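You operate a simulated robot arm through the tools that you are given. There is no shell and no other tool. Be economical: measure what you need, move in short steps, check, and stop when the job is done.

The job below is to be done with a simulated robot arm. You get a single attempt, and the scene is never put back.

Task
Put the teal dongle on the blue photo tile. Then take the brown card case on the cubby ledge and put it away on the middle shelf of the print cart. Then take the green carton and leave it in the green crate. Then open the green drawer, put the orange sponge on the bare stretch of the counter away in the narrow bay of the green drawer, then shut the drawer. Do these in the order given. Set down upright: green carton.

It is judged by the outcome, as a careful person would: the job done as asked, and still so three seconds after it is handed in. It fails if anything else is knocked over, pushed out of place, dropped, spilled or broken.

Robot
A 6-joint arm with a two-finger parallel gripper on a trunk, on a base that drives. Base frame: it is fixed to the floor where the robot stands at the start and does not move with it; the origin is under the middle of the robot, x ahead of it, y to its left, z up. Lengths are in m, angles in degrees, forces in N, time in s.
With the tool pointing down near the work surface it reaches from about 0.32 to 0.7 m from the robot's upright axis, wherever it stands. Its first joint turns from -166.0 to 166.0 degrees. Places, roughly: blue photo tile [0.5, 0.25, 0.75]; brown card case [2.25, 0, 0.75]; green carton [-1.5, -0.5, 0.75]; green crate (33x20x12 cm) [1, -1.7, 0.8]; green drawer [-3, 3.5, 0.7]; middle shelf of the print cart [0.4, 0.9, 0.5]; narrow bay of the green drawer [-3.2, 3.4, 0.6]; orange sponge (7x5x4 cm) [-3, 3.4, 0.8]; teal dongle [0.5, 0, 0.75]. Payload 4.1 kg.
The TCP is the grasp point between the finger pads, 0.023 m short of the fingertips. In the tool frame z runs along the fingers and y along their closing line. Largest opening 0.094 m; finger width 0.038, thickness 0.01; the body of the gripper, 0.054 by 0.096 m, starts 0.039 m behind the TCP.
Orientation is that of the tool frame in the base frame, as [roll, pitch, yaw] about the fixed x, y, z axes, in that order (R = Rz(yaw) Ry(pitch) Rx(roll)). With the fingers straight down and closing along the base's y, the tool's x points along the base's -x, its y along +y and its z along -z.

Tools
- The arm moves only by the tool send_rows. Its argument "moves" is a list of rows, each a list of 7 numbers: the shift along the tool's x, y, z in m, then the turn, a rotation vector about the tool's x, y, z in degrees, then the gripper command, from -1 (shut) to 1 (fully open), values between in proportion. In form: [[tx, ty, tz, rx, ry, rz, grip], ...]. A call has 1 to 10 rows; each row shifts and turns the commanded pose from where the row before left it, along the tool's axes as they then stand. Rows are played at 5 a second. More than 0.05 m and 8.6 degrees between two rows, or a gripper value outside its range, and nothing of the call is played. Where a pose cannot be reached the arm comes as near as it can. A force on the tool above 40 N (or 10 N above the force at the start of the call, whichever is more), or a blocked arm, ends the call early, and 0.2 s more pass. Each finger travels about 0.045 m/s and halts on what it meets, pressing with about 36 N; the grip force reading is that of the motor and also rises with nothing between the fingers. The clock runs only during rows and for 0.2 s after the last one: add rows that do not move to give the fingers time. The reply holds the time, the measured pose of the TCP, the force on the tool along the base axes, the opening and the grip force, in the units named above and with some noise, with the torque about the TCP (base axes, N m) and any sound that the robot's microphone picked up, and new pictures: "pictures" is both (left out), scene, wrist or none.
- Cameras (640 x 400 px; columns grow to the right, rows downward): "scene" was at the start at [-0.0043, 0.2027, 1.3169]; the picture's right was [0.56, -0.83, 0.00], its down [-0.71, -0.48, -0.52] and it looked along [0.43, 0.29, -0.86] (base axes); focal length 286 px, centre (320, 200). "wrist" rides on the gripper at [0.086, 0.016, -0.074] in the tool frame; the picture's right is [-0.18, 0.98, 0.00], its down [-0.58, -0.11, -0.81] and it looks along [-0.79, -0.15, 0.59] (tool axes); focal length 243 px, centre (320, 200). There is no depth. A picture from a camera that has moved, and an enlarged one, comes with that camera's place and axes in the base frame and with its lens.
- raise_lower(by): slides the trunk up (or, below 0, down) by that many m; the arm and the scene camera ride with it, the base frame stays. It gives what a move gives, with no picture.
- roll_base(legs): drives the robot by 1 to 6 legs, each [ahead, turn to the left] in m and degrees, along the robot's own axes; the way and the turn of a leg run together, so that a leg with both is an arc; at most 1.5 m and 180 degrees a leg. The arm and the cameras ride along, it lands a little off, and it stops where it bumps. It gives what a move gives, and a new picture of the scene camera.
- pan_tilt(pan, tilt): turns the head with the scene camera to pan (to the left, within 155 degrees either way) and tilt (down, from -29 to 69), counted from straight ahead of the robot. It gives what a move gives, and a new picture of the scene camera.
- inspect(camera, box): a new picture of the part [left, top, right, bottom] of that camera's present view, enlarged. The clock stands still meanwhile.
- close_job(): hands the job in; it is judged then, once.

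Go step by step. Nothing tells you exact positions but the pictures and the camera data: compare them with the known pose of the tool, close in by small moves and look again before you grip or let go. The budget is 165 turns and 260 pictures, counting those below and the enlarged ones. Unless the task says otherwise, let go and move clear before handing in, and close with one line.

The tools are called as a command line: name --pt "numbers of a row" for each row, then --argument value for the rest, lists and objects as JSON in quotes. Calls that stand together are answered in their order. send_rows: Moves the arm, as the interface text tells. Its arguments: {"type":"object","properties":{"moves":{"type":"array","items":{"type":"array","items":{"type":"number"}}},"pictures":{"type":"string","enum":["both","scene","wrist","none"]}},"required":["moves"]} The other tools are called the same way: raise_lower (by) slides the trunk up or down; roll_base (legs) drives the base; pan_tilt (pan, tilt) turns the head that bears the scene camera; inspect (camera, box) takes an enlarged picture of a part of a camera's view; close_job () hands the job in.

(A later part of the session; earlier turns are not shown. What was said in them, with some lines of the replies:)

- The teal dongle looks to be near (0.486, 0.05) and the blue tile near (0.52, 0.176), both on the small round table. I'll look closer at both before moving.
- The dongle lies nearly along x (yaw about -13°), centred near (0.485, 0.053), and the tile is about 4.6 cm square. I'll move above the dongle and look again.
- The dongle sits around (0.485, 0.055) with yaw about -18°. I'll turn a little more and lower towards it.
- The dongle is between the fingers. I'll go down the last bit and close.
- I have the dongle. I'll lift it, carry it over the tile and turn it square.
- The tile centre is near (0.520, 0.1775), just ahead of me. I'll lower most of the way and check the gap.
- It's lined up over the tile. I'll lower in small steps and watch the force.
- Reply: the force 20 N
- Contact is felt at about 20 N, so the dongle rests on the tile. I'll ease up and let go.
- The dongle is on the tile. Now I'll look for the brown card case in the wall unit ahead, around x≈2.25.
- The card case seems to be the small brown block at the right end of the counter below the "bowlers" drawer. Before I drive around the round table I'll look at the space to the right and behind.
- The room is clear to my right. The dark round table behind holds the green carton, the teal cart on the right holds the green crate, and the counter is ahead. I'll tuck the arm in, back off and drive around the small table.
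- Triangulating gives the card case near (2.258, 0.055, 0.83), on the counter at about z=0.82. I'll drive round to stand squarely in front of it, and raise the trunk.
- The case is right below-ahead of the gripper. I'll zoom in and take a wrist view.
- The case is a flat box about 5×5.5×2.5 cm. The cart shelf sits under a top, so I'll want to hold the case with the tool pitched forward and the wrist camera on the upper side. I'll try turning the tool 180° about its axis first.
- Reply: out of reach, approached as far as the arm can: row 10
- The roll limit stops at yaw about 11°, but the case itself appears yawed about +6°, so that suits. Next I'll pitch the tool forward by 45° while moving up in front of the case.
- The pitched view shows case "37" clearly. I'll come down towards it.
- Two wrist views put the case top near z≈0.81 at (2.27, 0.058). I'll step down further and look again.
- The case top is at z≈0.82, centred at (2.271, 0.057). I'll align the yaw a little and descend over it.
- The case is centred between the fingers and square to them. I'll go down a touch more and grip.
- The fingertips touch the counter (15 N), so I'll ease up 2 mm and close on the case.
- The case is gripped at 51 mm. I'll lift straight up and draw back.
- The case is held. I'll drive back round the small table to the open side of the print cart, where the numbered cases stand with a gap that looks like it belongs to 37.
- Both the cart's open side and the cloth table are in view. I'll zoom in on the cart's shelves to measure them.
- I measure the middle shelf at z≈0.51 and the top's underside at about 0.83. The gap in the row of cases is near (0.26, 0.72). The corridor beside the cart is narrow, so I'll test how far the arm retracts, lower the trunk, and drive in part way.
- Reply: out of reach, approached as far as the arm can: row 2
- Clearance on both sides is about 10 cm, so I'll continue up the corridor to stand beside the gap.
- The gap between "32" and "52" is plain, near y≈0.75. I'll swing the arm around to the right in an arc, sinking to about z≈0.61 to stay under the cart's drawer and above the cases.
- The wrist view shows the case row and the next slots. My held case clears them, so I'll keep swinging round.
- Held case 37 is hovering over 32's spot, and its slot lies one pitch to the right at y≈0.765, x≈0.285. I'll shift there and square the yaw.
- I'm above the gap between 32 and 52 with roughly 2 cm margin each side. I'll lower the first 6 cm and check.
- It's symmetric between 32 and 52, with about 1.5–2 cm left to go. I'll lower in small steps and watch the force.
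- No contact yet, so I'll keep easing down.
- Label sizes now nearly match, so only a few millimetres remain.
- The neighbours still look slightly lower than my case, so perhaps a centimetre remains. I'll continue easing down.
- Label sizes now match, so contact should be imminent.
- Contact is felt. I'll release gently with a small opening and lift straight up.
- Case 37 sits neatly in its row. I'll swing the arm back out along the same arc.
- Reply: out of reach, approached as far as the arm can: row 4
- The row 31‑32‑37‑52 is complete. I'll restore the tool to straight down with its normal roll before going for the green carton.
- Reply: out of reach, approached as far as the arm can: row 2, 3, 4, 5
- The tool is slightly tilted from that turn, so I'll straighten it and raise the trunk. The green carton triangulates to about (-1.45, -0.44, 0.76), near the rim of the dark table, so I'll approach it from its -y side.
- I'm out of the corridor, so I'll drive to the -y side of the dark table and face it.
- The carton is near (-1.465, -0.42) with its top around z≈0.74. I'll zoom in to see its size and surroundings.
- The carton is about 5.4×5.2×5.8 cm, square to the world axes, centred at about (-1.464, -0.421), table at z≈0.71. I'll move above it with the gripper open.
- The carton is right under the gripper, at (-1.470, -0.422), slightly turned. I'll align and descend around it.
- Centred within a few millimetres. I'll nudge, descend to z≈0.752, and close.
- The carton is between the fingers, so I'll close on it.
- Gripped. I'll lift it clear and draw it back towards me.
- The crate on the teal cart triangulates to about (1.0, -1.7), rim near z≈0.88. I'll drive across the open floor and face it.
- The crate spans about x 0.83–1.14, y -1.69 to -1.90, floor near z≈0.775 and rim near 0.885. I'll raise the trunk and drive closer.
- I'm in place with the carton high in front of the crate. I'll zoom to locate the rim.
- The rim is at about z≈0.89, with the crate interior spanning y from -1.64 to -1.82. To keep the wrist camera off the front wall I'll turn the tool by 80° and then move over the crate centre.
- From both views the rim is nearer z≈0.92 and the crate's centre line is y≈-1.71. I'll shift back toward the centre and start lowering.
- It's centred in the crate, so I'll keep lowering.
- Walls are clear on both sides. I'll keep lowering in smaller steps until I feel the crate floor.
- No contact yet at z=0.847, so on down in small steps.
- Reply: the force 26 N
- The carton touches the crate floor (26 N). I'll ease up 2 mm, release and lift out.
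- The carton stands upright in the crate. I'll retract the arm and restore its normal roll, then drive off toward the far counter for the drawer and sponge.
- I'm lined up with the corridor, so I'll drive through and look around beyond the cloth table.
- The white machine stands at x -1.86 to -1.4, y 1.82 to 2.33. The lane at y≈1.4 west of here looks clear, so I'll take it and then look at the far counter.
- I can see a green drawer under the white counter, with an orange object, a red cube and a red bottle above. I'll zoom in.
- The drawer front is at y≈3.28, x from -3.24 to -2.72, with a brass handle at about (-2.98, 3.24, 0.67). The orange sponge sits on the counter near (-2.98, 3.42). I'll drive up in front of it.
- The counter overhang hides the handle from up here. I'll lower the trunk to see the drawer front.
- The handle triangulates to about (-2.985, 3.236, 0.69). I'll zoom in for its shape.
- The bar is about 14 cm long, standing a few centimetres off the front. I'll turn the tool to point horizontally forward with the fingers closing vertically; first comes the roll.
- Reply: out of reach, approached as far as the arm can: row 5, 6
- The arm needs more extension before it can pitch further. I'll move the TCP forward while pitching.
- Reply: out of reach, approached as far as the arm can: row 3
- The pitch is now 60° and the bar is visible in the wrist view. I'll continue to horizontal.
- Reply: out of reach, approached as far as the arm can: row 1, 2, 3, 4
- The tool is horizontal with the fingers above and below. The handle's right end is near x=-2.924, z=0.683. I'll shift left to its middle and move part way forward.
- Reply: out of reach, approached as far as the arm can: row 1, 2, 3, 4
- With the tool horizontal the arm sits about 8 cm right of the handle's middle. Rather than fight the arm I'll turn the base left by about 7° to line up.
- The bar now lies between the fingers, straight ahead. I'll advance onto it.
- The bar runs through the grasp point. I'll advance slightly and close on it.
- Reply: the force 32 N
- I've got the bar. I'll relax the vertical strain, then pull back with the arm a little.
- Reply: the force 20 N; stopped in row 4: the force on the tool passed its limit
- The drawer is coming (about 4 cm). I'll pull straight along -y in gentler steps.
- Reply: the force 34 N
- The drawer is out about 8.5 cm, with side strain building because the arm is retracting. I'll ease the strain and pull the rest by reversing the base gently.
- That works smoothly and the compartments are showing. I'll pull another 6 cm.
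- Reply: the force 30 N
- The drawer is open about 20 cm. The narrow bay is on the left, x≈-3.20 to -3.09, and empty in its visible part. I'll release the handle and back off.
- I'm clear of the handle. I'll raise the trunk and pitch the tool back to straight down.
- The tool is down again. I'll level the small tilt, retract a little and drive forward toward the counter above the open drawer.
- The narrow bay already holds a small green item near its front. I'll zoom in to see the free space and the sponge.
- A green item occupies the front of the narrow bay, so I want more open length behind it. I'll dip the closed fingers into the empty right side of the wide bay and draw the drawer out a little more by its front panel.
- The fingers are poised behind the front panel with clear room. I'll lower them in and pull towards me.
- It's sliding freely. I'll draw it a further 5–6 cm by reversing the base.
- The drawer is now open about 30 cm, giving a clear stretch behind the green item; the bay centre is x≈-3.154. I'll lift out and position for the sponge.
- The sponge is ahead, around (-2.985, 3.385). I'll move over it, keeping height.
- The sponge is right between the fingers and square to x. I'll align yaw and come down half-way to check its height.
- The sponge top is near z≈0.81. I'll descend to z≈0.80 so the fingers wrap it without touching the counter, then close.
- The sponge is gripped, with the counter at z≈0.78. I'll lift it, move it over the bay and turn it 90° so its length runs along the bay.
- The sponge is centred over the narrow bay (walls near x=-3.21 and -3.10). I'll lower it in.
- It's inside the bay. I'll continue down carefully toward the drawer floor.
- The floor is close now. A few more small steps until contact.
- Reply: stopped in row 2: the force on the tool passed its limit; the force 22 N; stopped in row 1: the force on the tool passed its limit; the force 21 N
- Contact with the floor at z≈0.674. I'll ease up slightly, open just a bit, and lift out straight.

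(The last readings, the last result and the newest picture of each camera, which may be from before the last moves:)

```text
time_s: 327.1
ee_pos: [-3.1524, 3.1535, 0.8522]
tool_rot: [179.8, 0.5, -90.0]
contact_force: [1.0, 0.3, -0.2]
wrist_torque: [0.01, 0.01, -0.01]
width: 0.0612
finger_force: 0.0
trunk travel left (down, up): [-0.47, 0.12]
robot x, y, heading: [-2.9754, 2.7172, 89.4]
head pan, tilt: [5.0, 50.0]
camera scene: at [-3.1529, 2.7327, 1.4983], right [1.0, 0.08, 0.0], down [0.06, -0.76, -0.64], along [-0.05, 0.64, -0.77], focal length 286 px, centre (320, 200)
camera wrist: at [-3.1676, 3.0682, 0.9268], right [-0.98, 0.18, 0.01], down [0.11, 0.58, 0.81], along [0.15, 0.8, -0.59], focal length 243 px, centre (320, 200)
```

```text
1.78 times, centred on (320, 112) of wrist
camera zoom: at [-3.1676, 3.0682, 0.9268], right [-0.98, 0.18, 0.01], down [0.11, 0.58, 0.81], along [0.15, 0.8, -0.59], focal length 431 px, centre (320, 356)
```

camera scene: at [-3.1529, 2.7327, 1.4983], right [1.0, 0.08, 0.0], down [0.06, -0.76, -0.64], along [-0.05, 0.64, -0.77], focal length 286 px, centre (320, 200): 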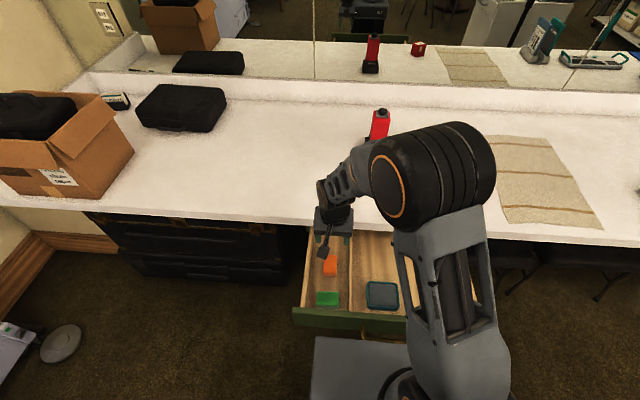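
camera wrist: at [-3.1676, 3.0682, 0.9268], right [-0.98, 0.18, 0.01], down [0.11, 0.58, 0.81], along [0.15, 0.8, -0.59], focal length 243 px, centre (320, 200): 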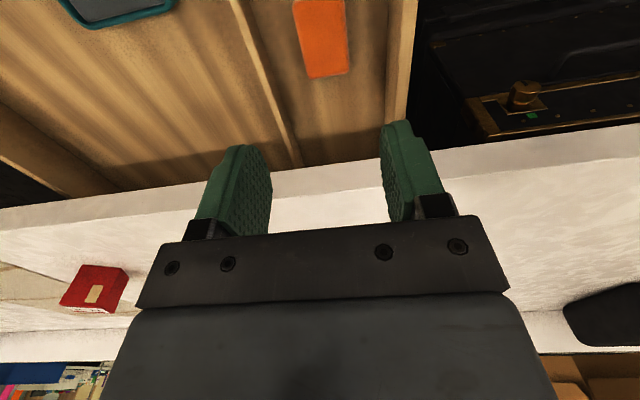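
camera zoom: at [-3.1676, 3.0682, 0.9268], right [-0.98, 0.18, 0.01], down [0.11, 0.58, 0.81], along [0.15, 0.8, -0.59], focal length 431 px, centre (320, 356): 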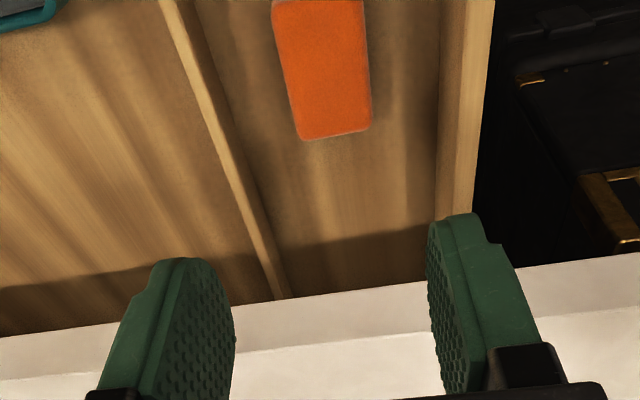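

The sponge lies flat in the narrow bay. Now to shut the drawer: I'll back the base off, tilt the closed fingers forward 45°, and push the panel beside the handle.

roll_base --legs '[[-0.37, 0]]'

send_rows --pt "0 -0.04 0 0 0 0 -1" --pt "0 -0.045 0 0 0 0 -1" --pt "0 -0.045 0 0 0 0 -1" --pt "0 -0.045 0 0 0 0 -1" --pt "0 -0.045 0 0 0 0 -1" --pt "0 -0.035 0 0 0 0 -1" --pt "-0.03 0 0 0 -7.5 0 -1" --pt "-0.03 0 0 0 -7.5 0 -1" --pt "0 0 0 0 -7.5 0 -1" --pt "0 0 0 0 -7.5 0 -1"

```text
time_s: 329.4
ee_pos: [-3.1552, 2.7941, 0.8521]
tool_rot: [179.8, 0.4, -90.1]
contact_force: [0.4, 0.3, 0.0]
wrist_torque: [0.01, 0.0, 0.01]
width: 0.0612
finger_force: 0.0
trunk travel left (down, up): [-0.47, 0.12]
robot x, y, heading: [-2.9845, 2.3611, 89.6]
head pan, tilt: [5.0, 50.0]
camera scene: at [-3.1555, 2.3735, 1.4983], right [1.0, 0.08, 0.0], down [0.06, -0.76, -0.64], along [-0.05, 0.64, -0.77], focal length 286 px, centre (320, 200)
```

scene: 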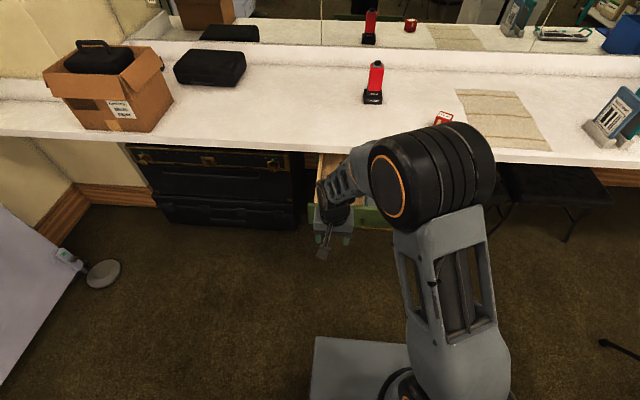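

```text
time_s: 331.6
ee_pos: [-2.903, 2.8562, 0.8553]
tool_rot: [178.4, 25.5, -90.1]
contact_force: [-0.1, -0.1, -0.4]
wrist_torque: [0.06, 0.0, 0.01]
width: 0.0
finger_force: 36.6
out of reach, approached as far as the arm can: row 10
trunk travel left (down, up): [-0.47, 0.12]
robot x, y, heading: [-2.9838, 2.3568, 89.5]
head pan, tilt: [5.0, 50.0]
camera scene: at [-3.1554, 2.3734, 1.4983], right [1.0, 0.08, 0.0], down [0.06, -0.76, -0.64], along [-0.05, 0.64, -0.77], focal length 286 px, centre (320, 200)
camera wrist: at [-2.9166, 2.7459, 0.8849], right [-0.98, 0.16, 0.1], down [0.13, 0.18, 0.98], along [0.13, 0.97, -0.2], focal length 243 px, centre (320, 200)
```

scene: 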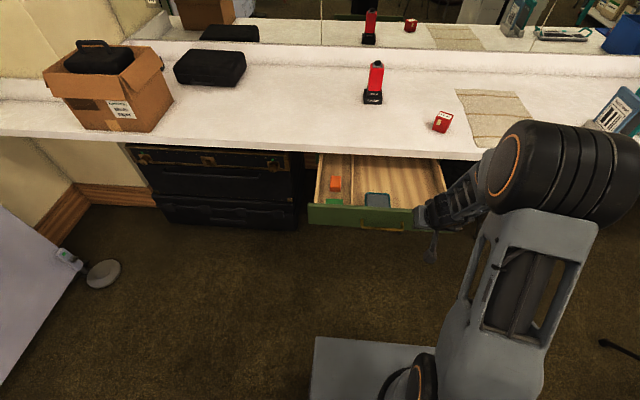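
wrist: 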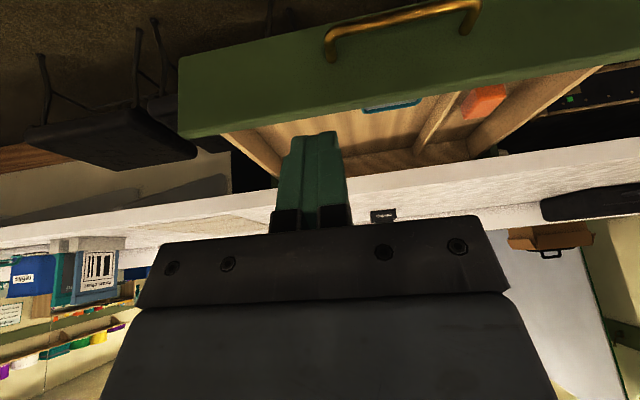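

25° of tilt is what the arm allows here, which is fine for pushing on the handle bar itself. I'll centre on the handle and lower the trunk.

send_rows --pt "0 0.045 0 0 0 0 -1" --pt "0 0.045 0 0 0 0 -1" --pt "0 0 0 0 0 0 -1" --pictures "none"

raise_lower --by -0.17

inspect --camera "wrist" --box '[0, 0, 640, 400]'

inspect --camera "scene" --box '[280, 100, 480, 240]'

```text
time_s: 332.4
ee_pos: [-2.9947, 2.8543, 0.8601]
tool_rot: [178.5, 25.6, -90.0]
contact_force: [-0.4, 0.6, 0.2]
wrist_torque: [0.03, -0.01, -0.01]
width: 0.0
finger_force: 36.2
trunk travel left (down, up): [-0.47, 0.12]
robot x, y, heading: [-2.9817, 2.3578, 89.5]
head pan, tilt: [5.0, 50.0]
```

```text
time_s: 334.3
ee_pos: [-2.9948, 2.8551, 0.6884]
tool_rot: [178.4, 25.5, -90.1]
contact_force: [0.5, -0.1, 0.2]
wrist_torque: [0.01, 0.0, 0.01]
width: 0.0
finger_force: 35.8
trunk travel left (down, up): [-0.3, 0.29]
robot x, y, heading: [-2.9839, 2.3548, 89.6]
head pan, tilt: [5.0, 50.0]
```

```text
1.00 times, centred on (320, 200) of wrist
camera zoom: at [-3.0071, 2.7451, 0.7204], right [-0.98, 0.16, 0.1], down [0.13, 0.18, 0.97], along [0.13, 0.97, -0.2], focal length 243 px, centre (320, 200)
```

zoom: 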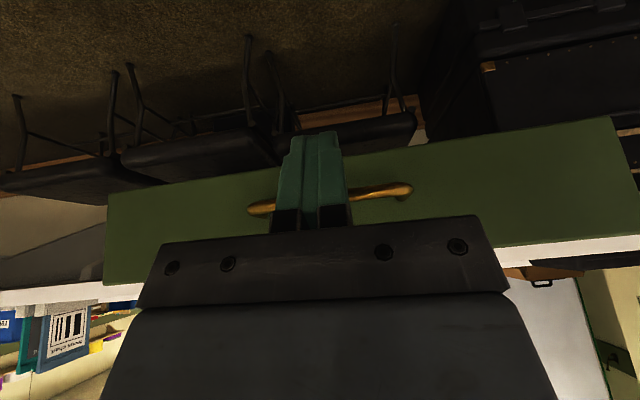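

```text
2.86 times, centred on (380, 170) of scene
camera zoom: at [-3.1554, 2.3736, 1.3283], right [1.0, 0.08, 0.0], down [0.06, -0.76, -0.64], along [-0.05, 0.64, -0.77], focal length 818 px, centre (149, 286)
```

zoom: 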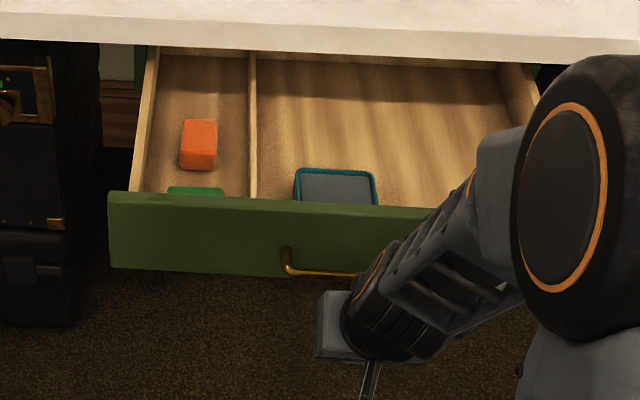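

The bar is right in front of the fingers. I'll push by driving the base forward gently.

roll_base --legs '[[0.16, 0]]'

inspect --camera "wrist" --box '[0, 0, 640, 400]'

```text
time_s: 335.8
ee_pos: [-2.9913, 3.0171, 0.6892]
tool_rot: [178.4, 25.4, -90.2]
contact_force: [-0.5, -1.3, -0.1]
wrist_torque: [-0.02, -0.03, -0.03]
width: 0.0
finger_force: 35.8
trunk travel left (down, up): [-0.3, 0.29]
robot x, y, heading: [-2.9811, 2.5164, 89.4]
head pan, tilt: [5.0, 50.0]
camera scene: at [-3.1539, 2.5369, 1.3283], right [1.0, 0.08, 0.0], down [0.06, -0.76, -0.64], along [-0.05, 0.64, -0.77], focal length 286 px, centre (320, 200)
```

scene: 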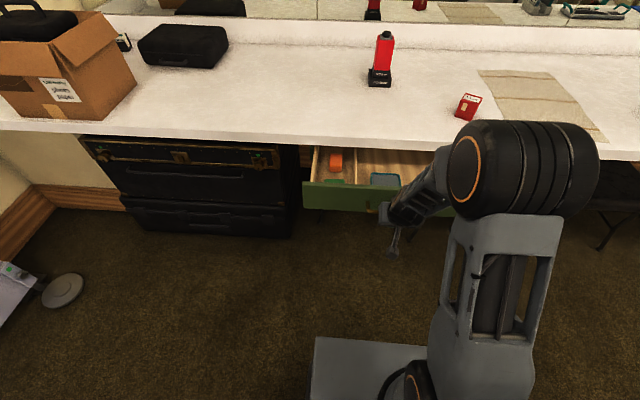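

```text
1.00 times, centred on (320, 200) of wrist
camera zoom: at [-3.0045, 2.9081, 0.7204], right [-0.98, 0.16, 0.1], down [0.13, 0.18, 0.98], along [0.14, 0.97, -0.2], focal length 243 px, centre (320, 200)
```

zoom: 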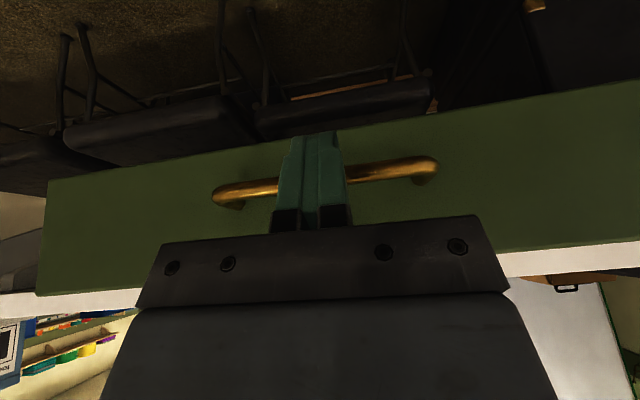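

It's closing well. Another 14 cm by base, then I'll finish with the arm.

roll_base --legs '[[0.14, 0]]'

inspect --camera "scene" --box '[280, 80, 520, 240]'

inspect --camera "wrist" --box '[0, 0, 640, 400]'

```text
time_s: 337.1
ee_pos: [-2.9891, 3.1567, 0.6901]
tool_rot: [178.5, 25.5, -90.4]
contact_force: [0.4, 0.4, 0.2]
wrist_torque: [0.0, 0.01, 0.04]
width: 0.0002
finger_force: 35.8
trunk travel left (down, up): [-0.3, 0.29]
robot x, y, heading: [-2.9782, 2.6605, 89.5]
head pan, tilt: [5.0, 50.0]
camera scene: at [-3.1524, 2.6769, 1.3283], right [1.0, 0.08, 0.0], down [0.06, -0.76, -0.64], along [-0.05, 0.64, -0.77], focal length 286 px, centre (320, 200)
```

scene: 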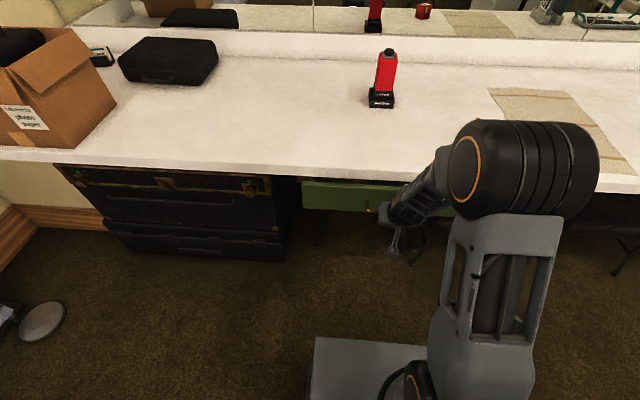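

```text
2.50 times, centred on (400, 160) of scene
camera zoom: at [-3.1524, 2.6769, 1.3283], right [1.0, 0.08, 0.0], down [0.06, -0.76, -0.64], along [-0.05, 0.64, -0.77], focal length 716 px, centre (120, 300)
```

zoom: 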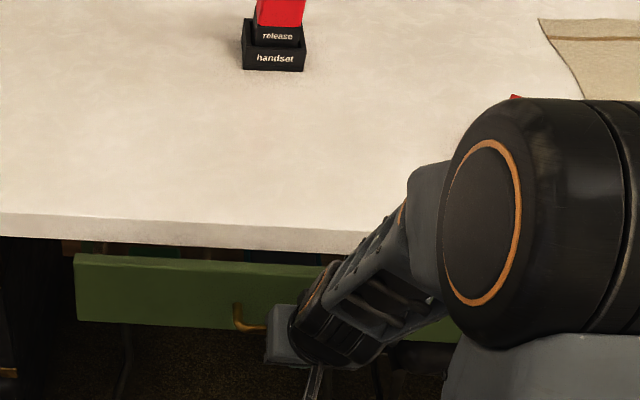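

```text
1.00 times, centred on (320, 200) of wrist
camera zoom: at [-3.0026, 3.0481, 0.7204], right [-0.98, 0.16, 0.1], down [0.13, 0.18, 0.98], along [0.14, 0.97, -0.2], focal length 243 px, centre (320, 200)
```

zoom: 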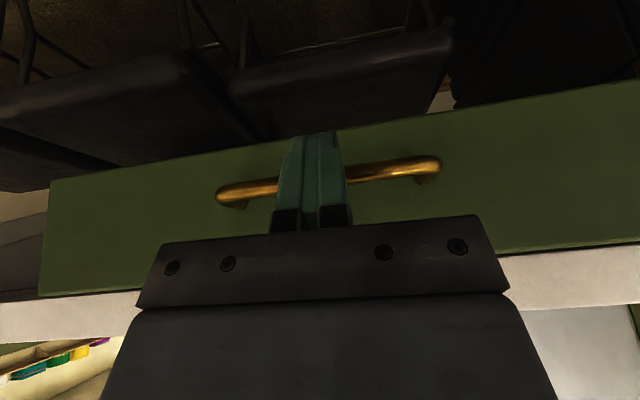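

About 5 cm to go. I'll finish with the arm, watching the force.

send_rows --pt "-0.0072 0 0.0034 0 0 0 -1" --pt "-0.0072 0 0.0034 0 0 0 -1" --pt "-0.0072 0 0.0034 0 0 0 -1" --pt "-0.0072 0 0.0034 0 0 0 -1" --pt "-0.0072 0 0.0034 0 0 0 -1" --pictures "none"

send_rows --pt "-0.0045 0 0.0021 0 0 0 -1" --pt "-0.0045 0 0.0021 0 0 0 -1" --pt "-0.0045 0 0.0021 0 0 0 -1" --pt "0 0 0 0 0 0 -1"

inspect --camera "scene" --box '[280, 80, 520, 240]'

```text
time_s: 338.3
ee_pos: [-2.9876, 3.1964, 0.6896]
tool_rot: [178.4, 25.6, -90.3]
contact_force: [0.1, 0.7, -1.2]
wrist_torque: [-0.02, 0.03, -0.02]
width: 0.0003
finger_force: 35.9
trunk travel left (down, up): [-0.3, 0.29]
robot x, y, heading: [-2.9773, 2.6594, 89.6]
head pan, tilt: [5.0, 50.0]
```

```text
time_s: 339.3
ee_pos: [-2.989, 3.213, 0.6906]
tool_rot: [178.3, 25.5, -90.4]
contact_force: [2.2, -0.7, -0.4]
wrist_torque: [-0.01, -0.03, -0.01]
width: 0.0001
finger_force: 36.0
trunk travel left (down, up): [-0.3, 0.29]
robot x, y, heading: [-2.9758, 2.6587, 89.3]
head pan, tilt: [5.0, 50.0]
camera scene: at [-3.1524, 2.6771, 1.3283], right [1.0, 0.08, 0.0], down [0.06, -0.76, -0.64], along [-0.05, 0.64, -0.77], focal length 286 px, centre (320, 200)
camera wrist: at [-3.0027, 3.1036, 0.7208], right [-0.98, 0.16, 0.1], down [0.13, 0.18, 0.98], along [0.14, 0.97, -0.2], focal length 243 px, centre (320, 200)
```

scene: 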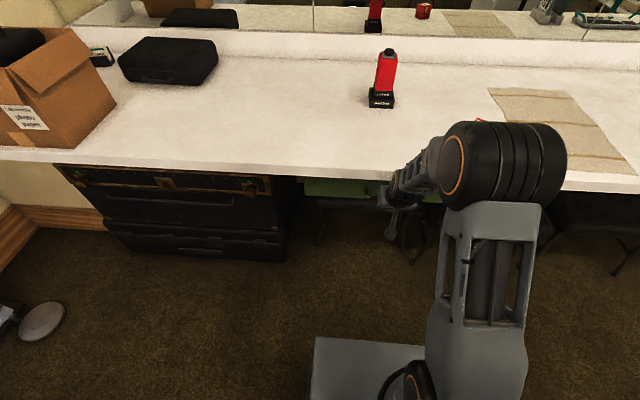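
wrist: 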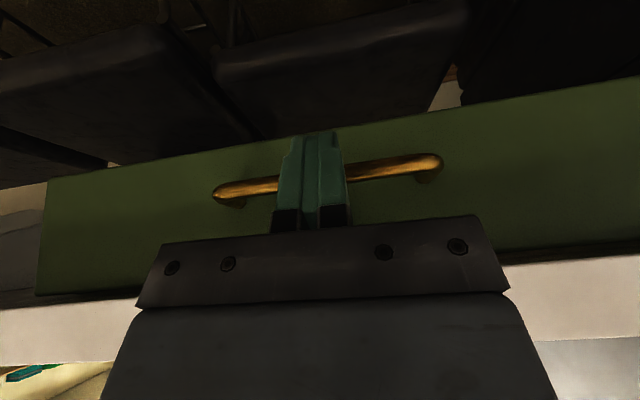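

```text
2.50 times, centred on (400, 160) of scene
camera zoom: at [-3.1524, 2.6771, 1.3283], right [1.0, 0.08, 0.0], down [0.06, -0.76, -0.64], along [-0.05, 0.64, -0.77], focal length 716 px, centre (120, 300)
```

zoom: 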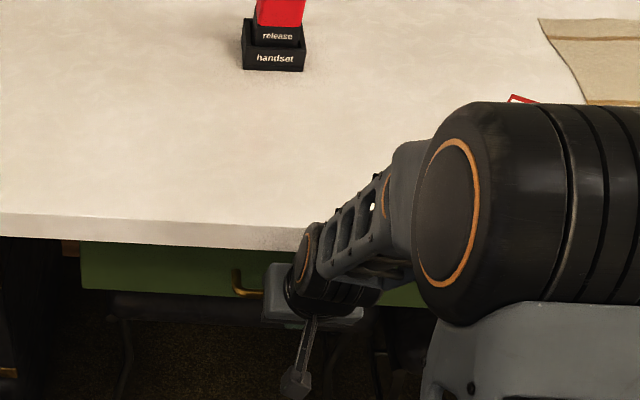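

Nearly shut, no end-stop force yet. I'll push on in small steps.

send_rows --pt "-0.0036 0 0.0017 0 0 0 -1" --pt "-0.0036 0 0.0017 0 0 0 -1" --pt "0 0 0 0 0 0 -1" --pictures "none"

send_rows --pt "-0.0036 0 0.0017 0 0 0 -1" --pt "-0.0036 0 0.0017 0 0 0 -1" --pt "0 0 0 0 0 0 -1" --pictures "wrist"

```text
time_s: 340.1
ee_pos: [-2.9896, 3.2209, 0.6906]
tool_rot: [178.4, 25.5, -90.4]
contact_force: [0.2, 0.8, -0.6]
wrist_torque: [0.0, 0.02, 0.02]
width: 0.0
finger_force: 36.1
trunk travel left (down, up): [-0.3, 0.29]
robot x, y, heading: [-2.9804, 2.6578, 89.3]
head pan, tilt: [5.0, 50.0]
```

```text
time_s: 340.9
ee_pos: [-2.9902, 3.2249, 0.6887]
tool_rot: [178.4, 25.4, -90.3]
contact_force: [-1.2, -21.1, 3.2]
wrist_torque: [-0.2, 0.2, 0.09]
width: 0.0002
finger_force: 36.3
trunk travel left (down, up): [-0.3, 0.29]
robot x, y, heading: [-2.9781, 2.6596, 89.4]
head pan, tilt: [5.0, 50.0]
camera wrist: at [-3.003, 3.1164, 0.7203], right [-0.98, 0.16, 0.1], down [0.13, 0.18, 0.97], along [0.14, 0.97, -0.2], focal length 243 px, centre (320, 200)
```

wrist: 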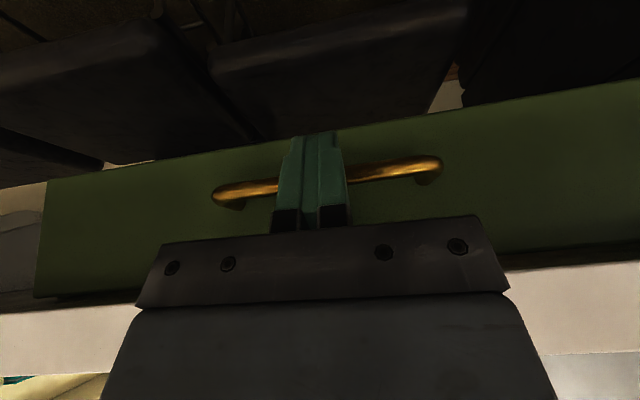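

A 21 N stop at the bar with little torque means the drawer is at its end stop. I'll back away and verify.

send_rows --pt "0.027 0 -0.013 0 0 0 -1" --pt "0.036 0 -0.017 0 0 0 -1" --pt "0.036 0 -0.017 0 0 0 -1" --pictures "none"

roll_base --legs '[[-0.5, 0]]'

pan_tilt --pan 5 --tilt 28

inspect --camera "scene" --box '[290, 130, 470, 250]'

```text
time_s: 341.7
ee_pos: [-2.991, 3.1355, 0.6893]
tool_rot: [178.8, 25.3, -88.1]
contact_force: [0.2, -0.6, 0.1]
wrist_torque: [0.01, -0.01, -0.08]
width: 0.0
finger_force: 35.9
out of reach, approached as far as the arm can: row 3
trunk travel left (down, up): [-0.3, 0.29]
robot x, y, heading: [-2.9784, 2.6603, 89.4]
head pan, tilt: [5.0, 50.0]
```

```text
time_s: 344.7
ee_pos: [-2.9961, 2.6323, 0.6895]
tool_rot: [177.8, 25.2, -90.6]
contact_force: [0.2, -0.3, -0.1]
wrist_torque: [-0.02, -0.01, 0.02]
width: 0.0001
finger_force: 36.1
trunk travel left (down, up): [-0.3, 0.29]
robot x, y, heading: [-2.9897, 2.1485, 88.8]
head pan, tilt: [5.0, 50.0]
camera scene: at [-3.1583, 2.1732, 1.3286], right [1.0, 0.07, 0.0], down [0.05, -0.76, -0.64], along [-0.05, 0.64, -0.77], focal length 286 px, centre (320, 200)
```

scene: 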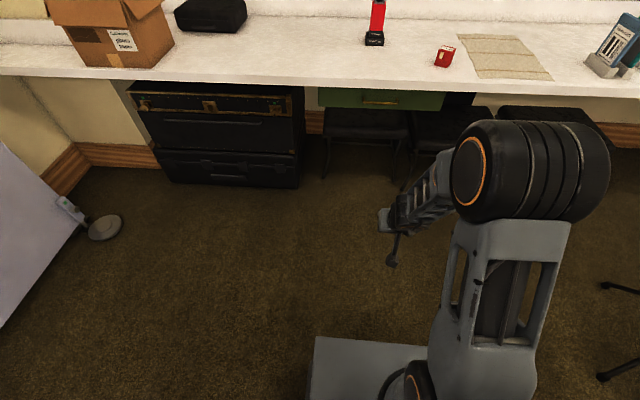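

```text
time_s: 345.5
ee_pos: [-2.9961, 2.6333, 0.6868]
tool_rot: [177.9, 25.2, -90.5]
contact_force: [-0.2, -0.2, -0.6]
wrist_torque: [0.01, -0.02, 0.02]
width: 0.0001
finger_force: 36.3
trunk travel left (down, up): [-0.3, 0.29]
robot x, y, heading: [-2.9853, 2.1506, 88.9]
head pan, tilt: [5.0, 28.0]
camera scene: at [-3.1595, 2.1874, 1.3612], right [1.0, 0.07, 0.0], down [0.03, -0.47, -0.88], along [-0.06, 0.88, -0.47], focal length 286 px, centre (320, 200)
```

scene: 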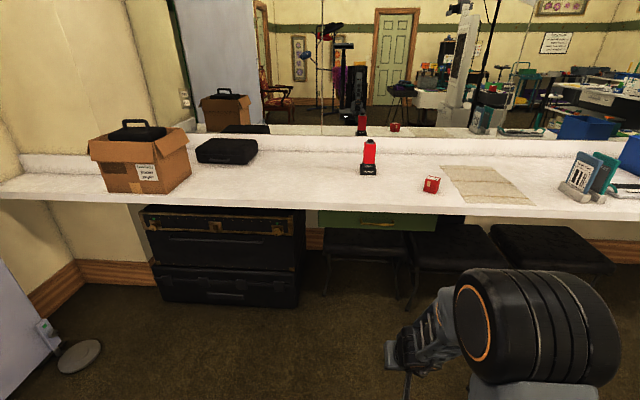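

```text
3.33 times, centred on (380, 190) of scene
camera zoom: at [-3.1595, 2.1874, 1.3612], right [1.0, 0.07, 0.0], down [0.03, -0.47, -0.88], along [-0.06, 0.88, -0.47], focal length 954 px, centre (120, 233)
```

zoom: 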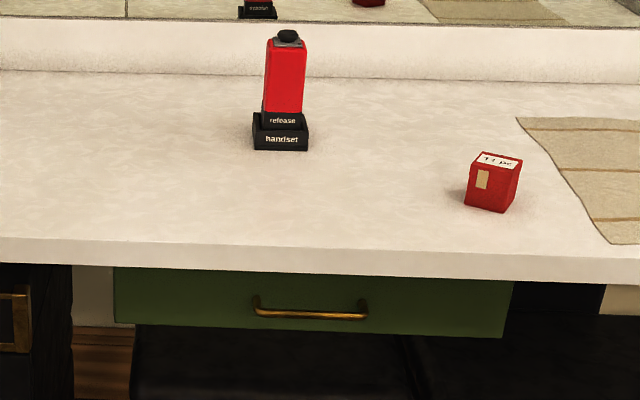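

The drawer is shut flush, the counter items are undisturbed, and the gripper is empty and clear, so I'm handing the job in.

close_job

```text
The job is handed in.
```

The job is done and handed in: the dongle is on the tile, case 37 is back in its row on the middle shelf, the carton is upright in the green crate, and the sponge is in the narrow bay with the green drawer shut.
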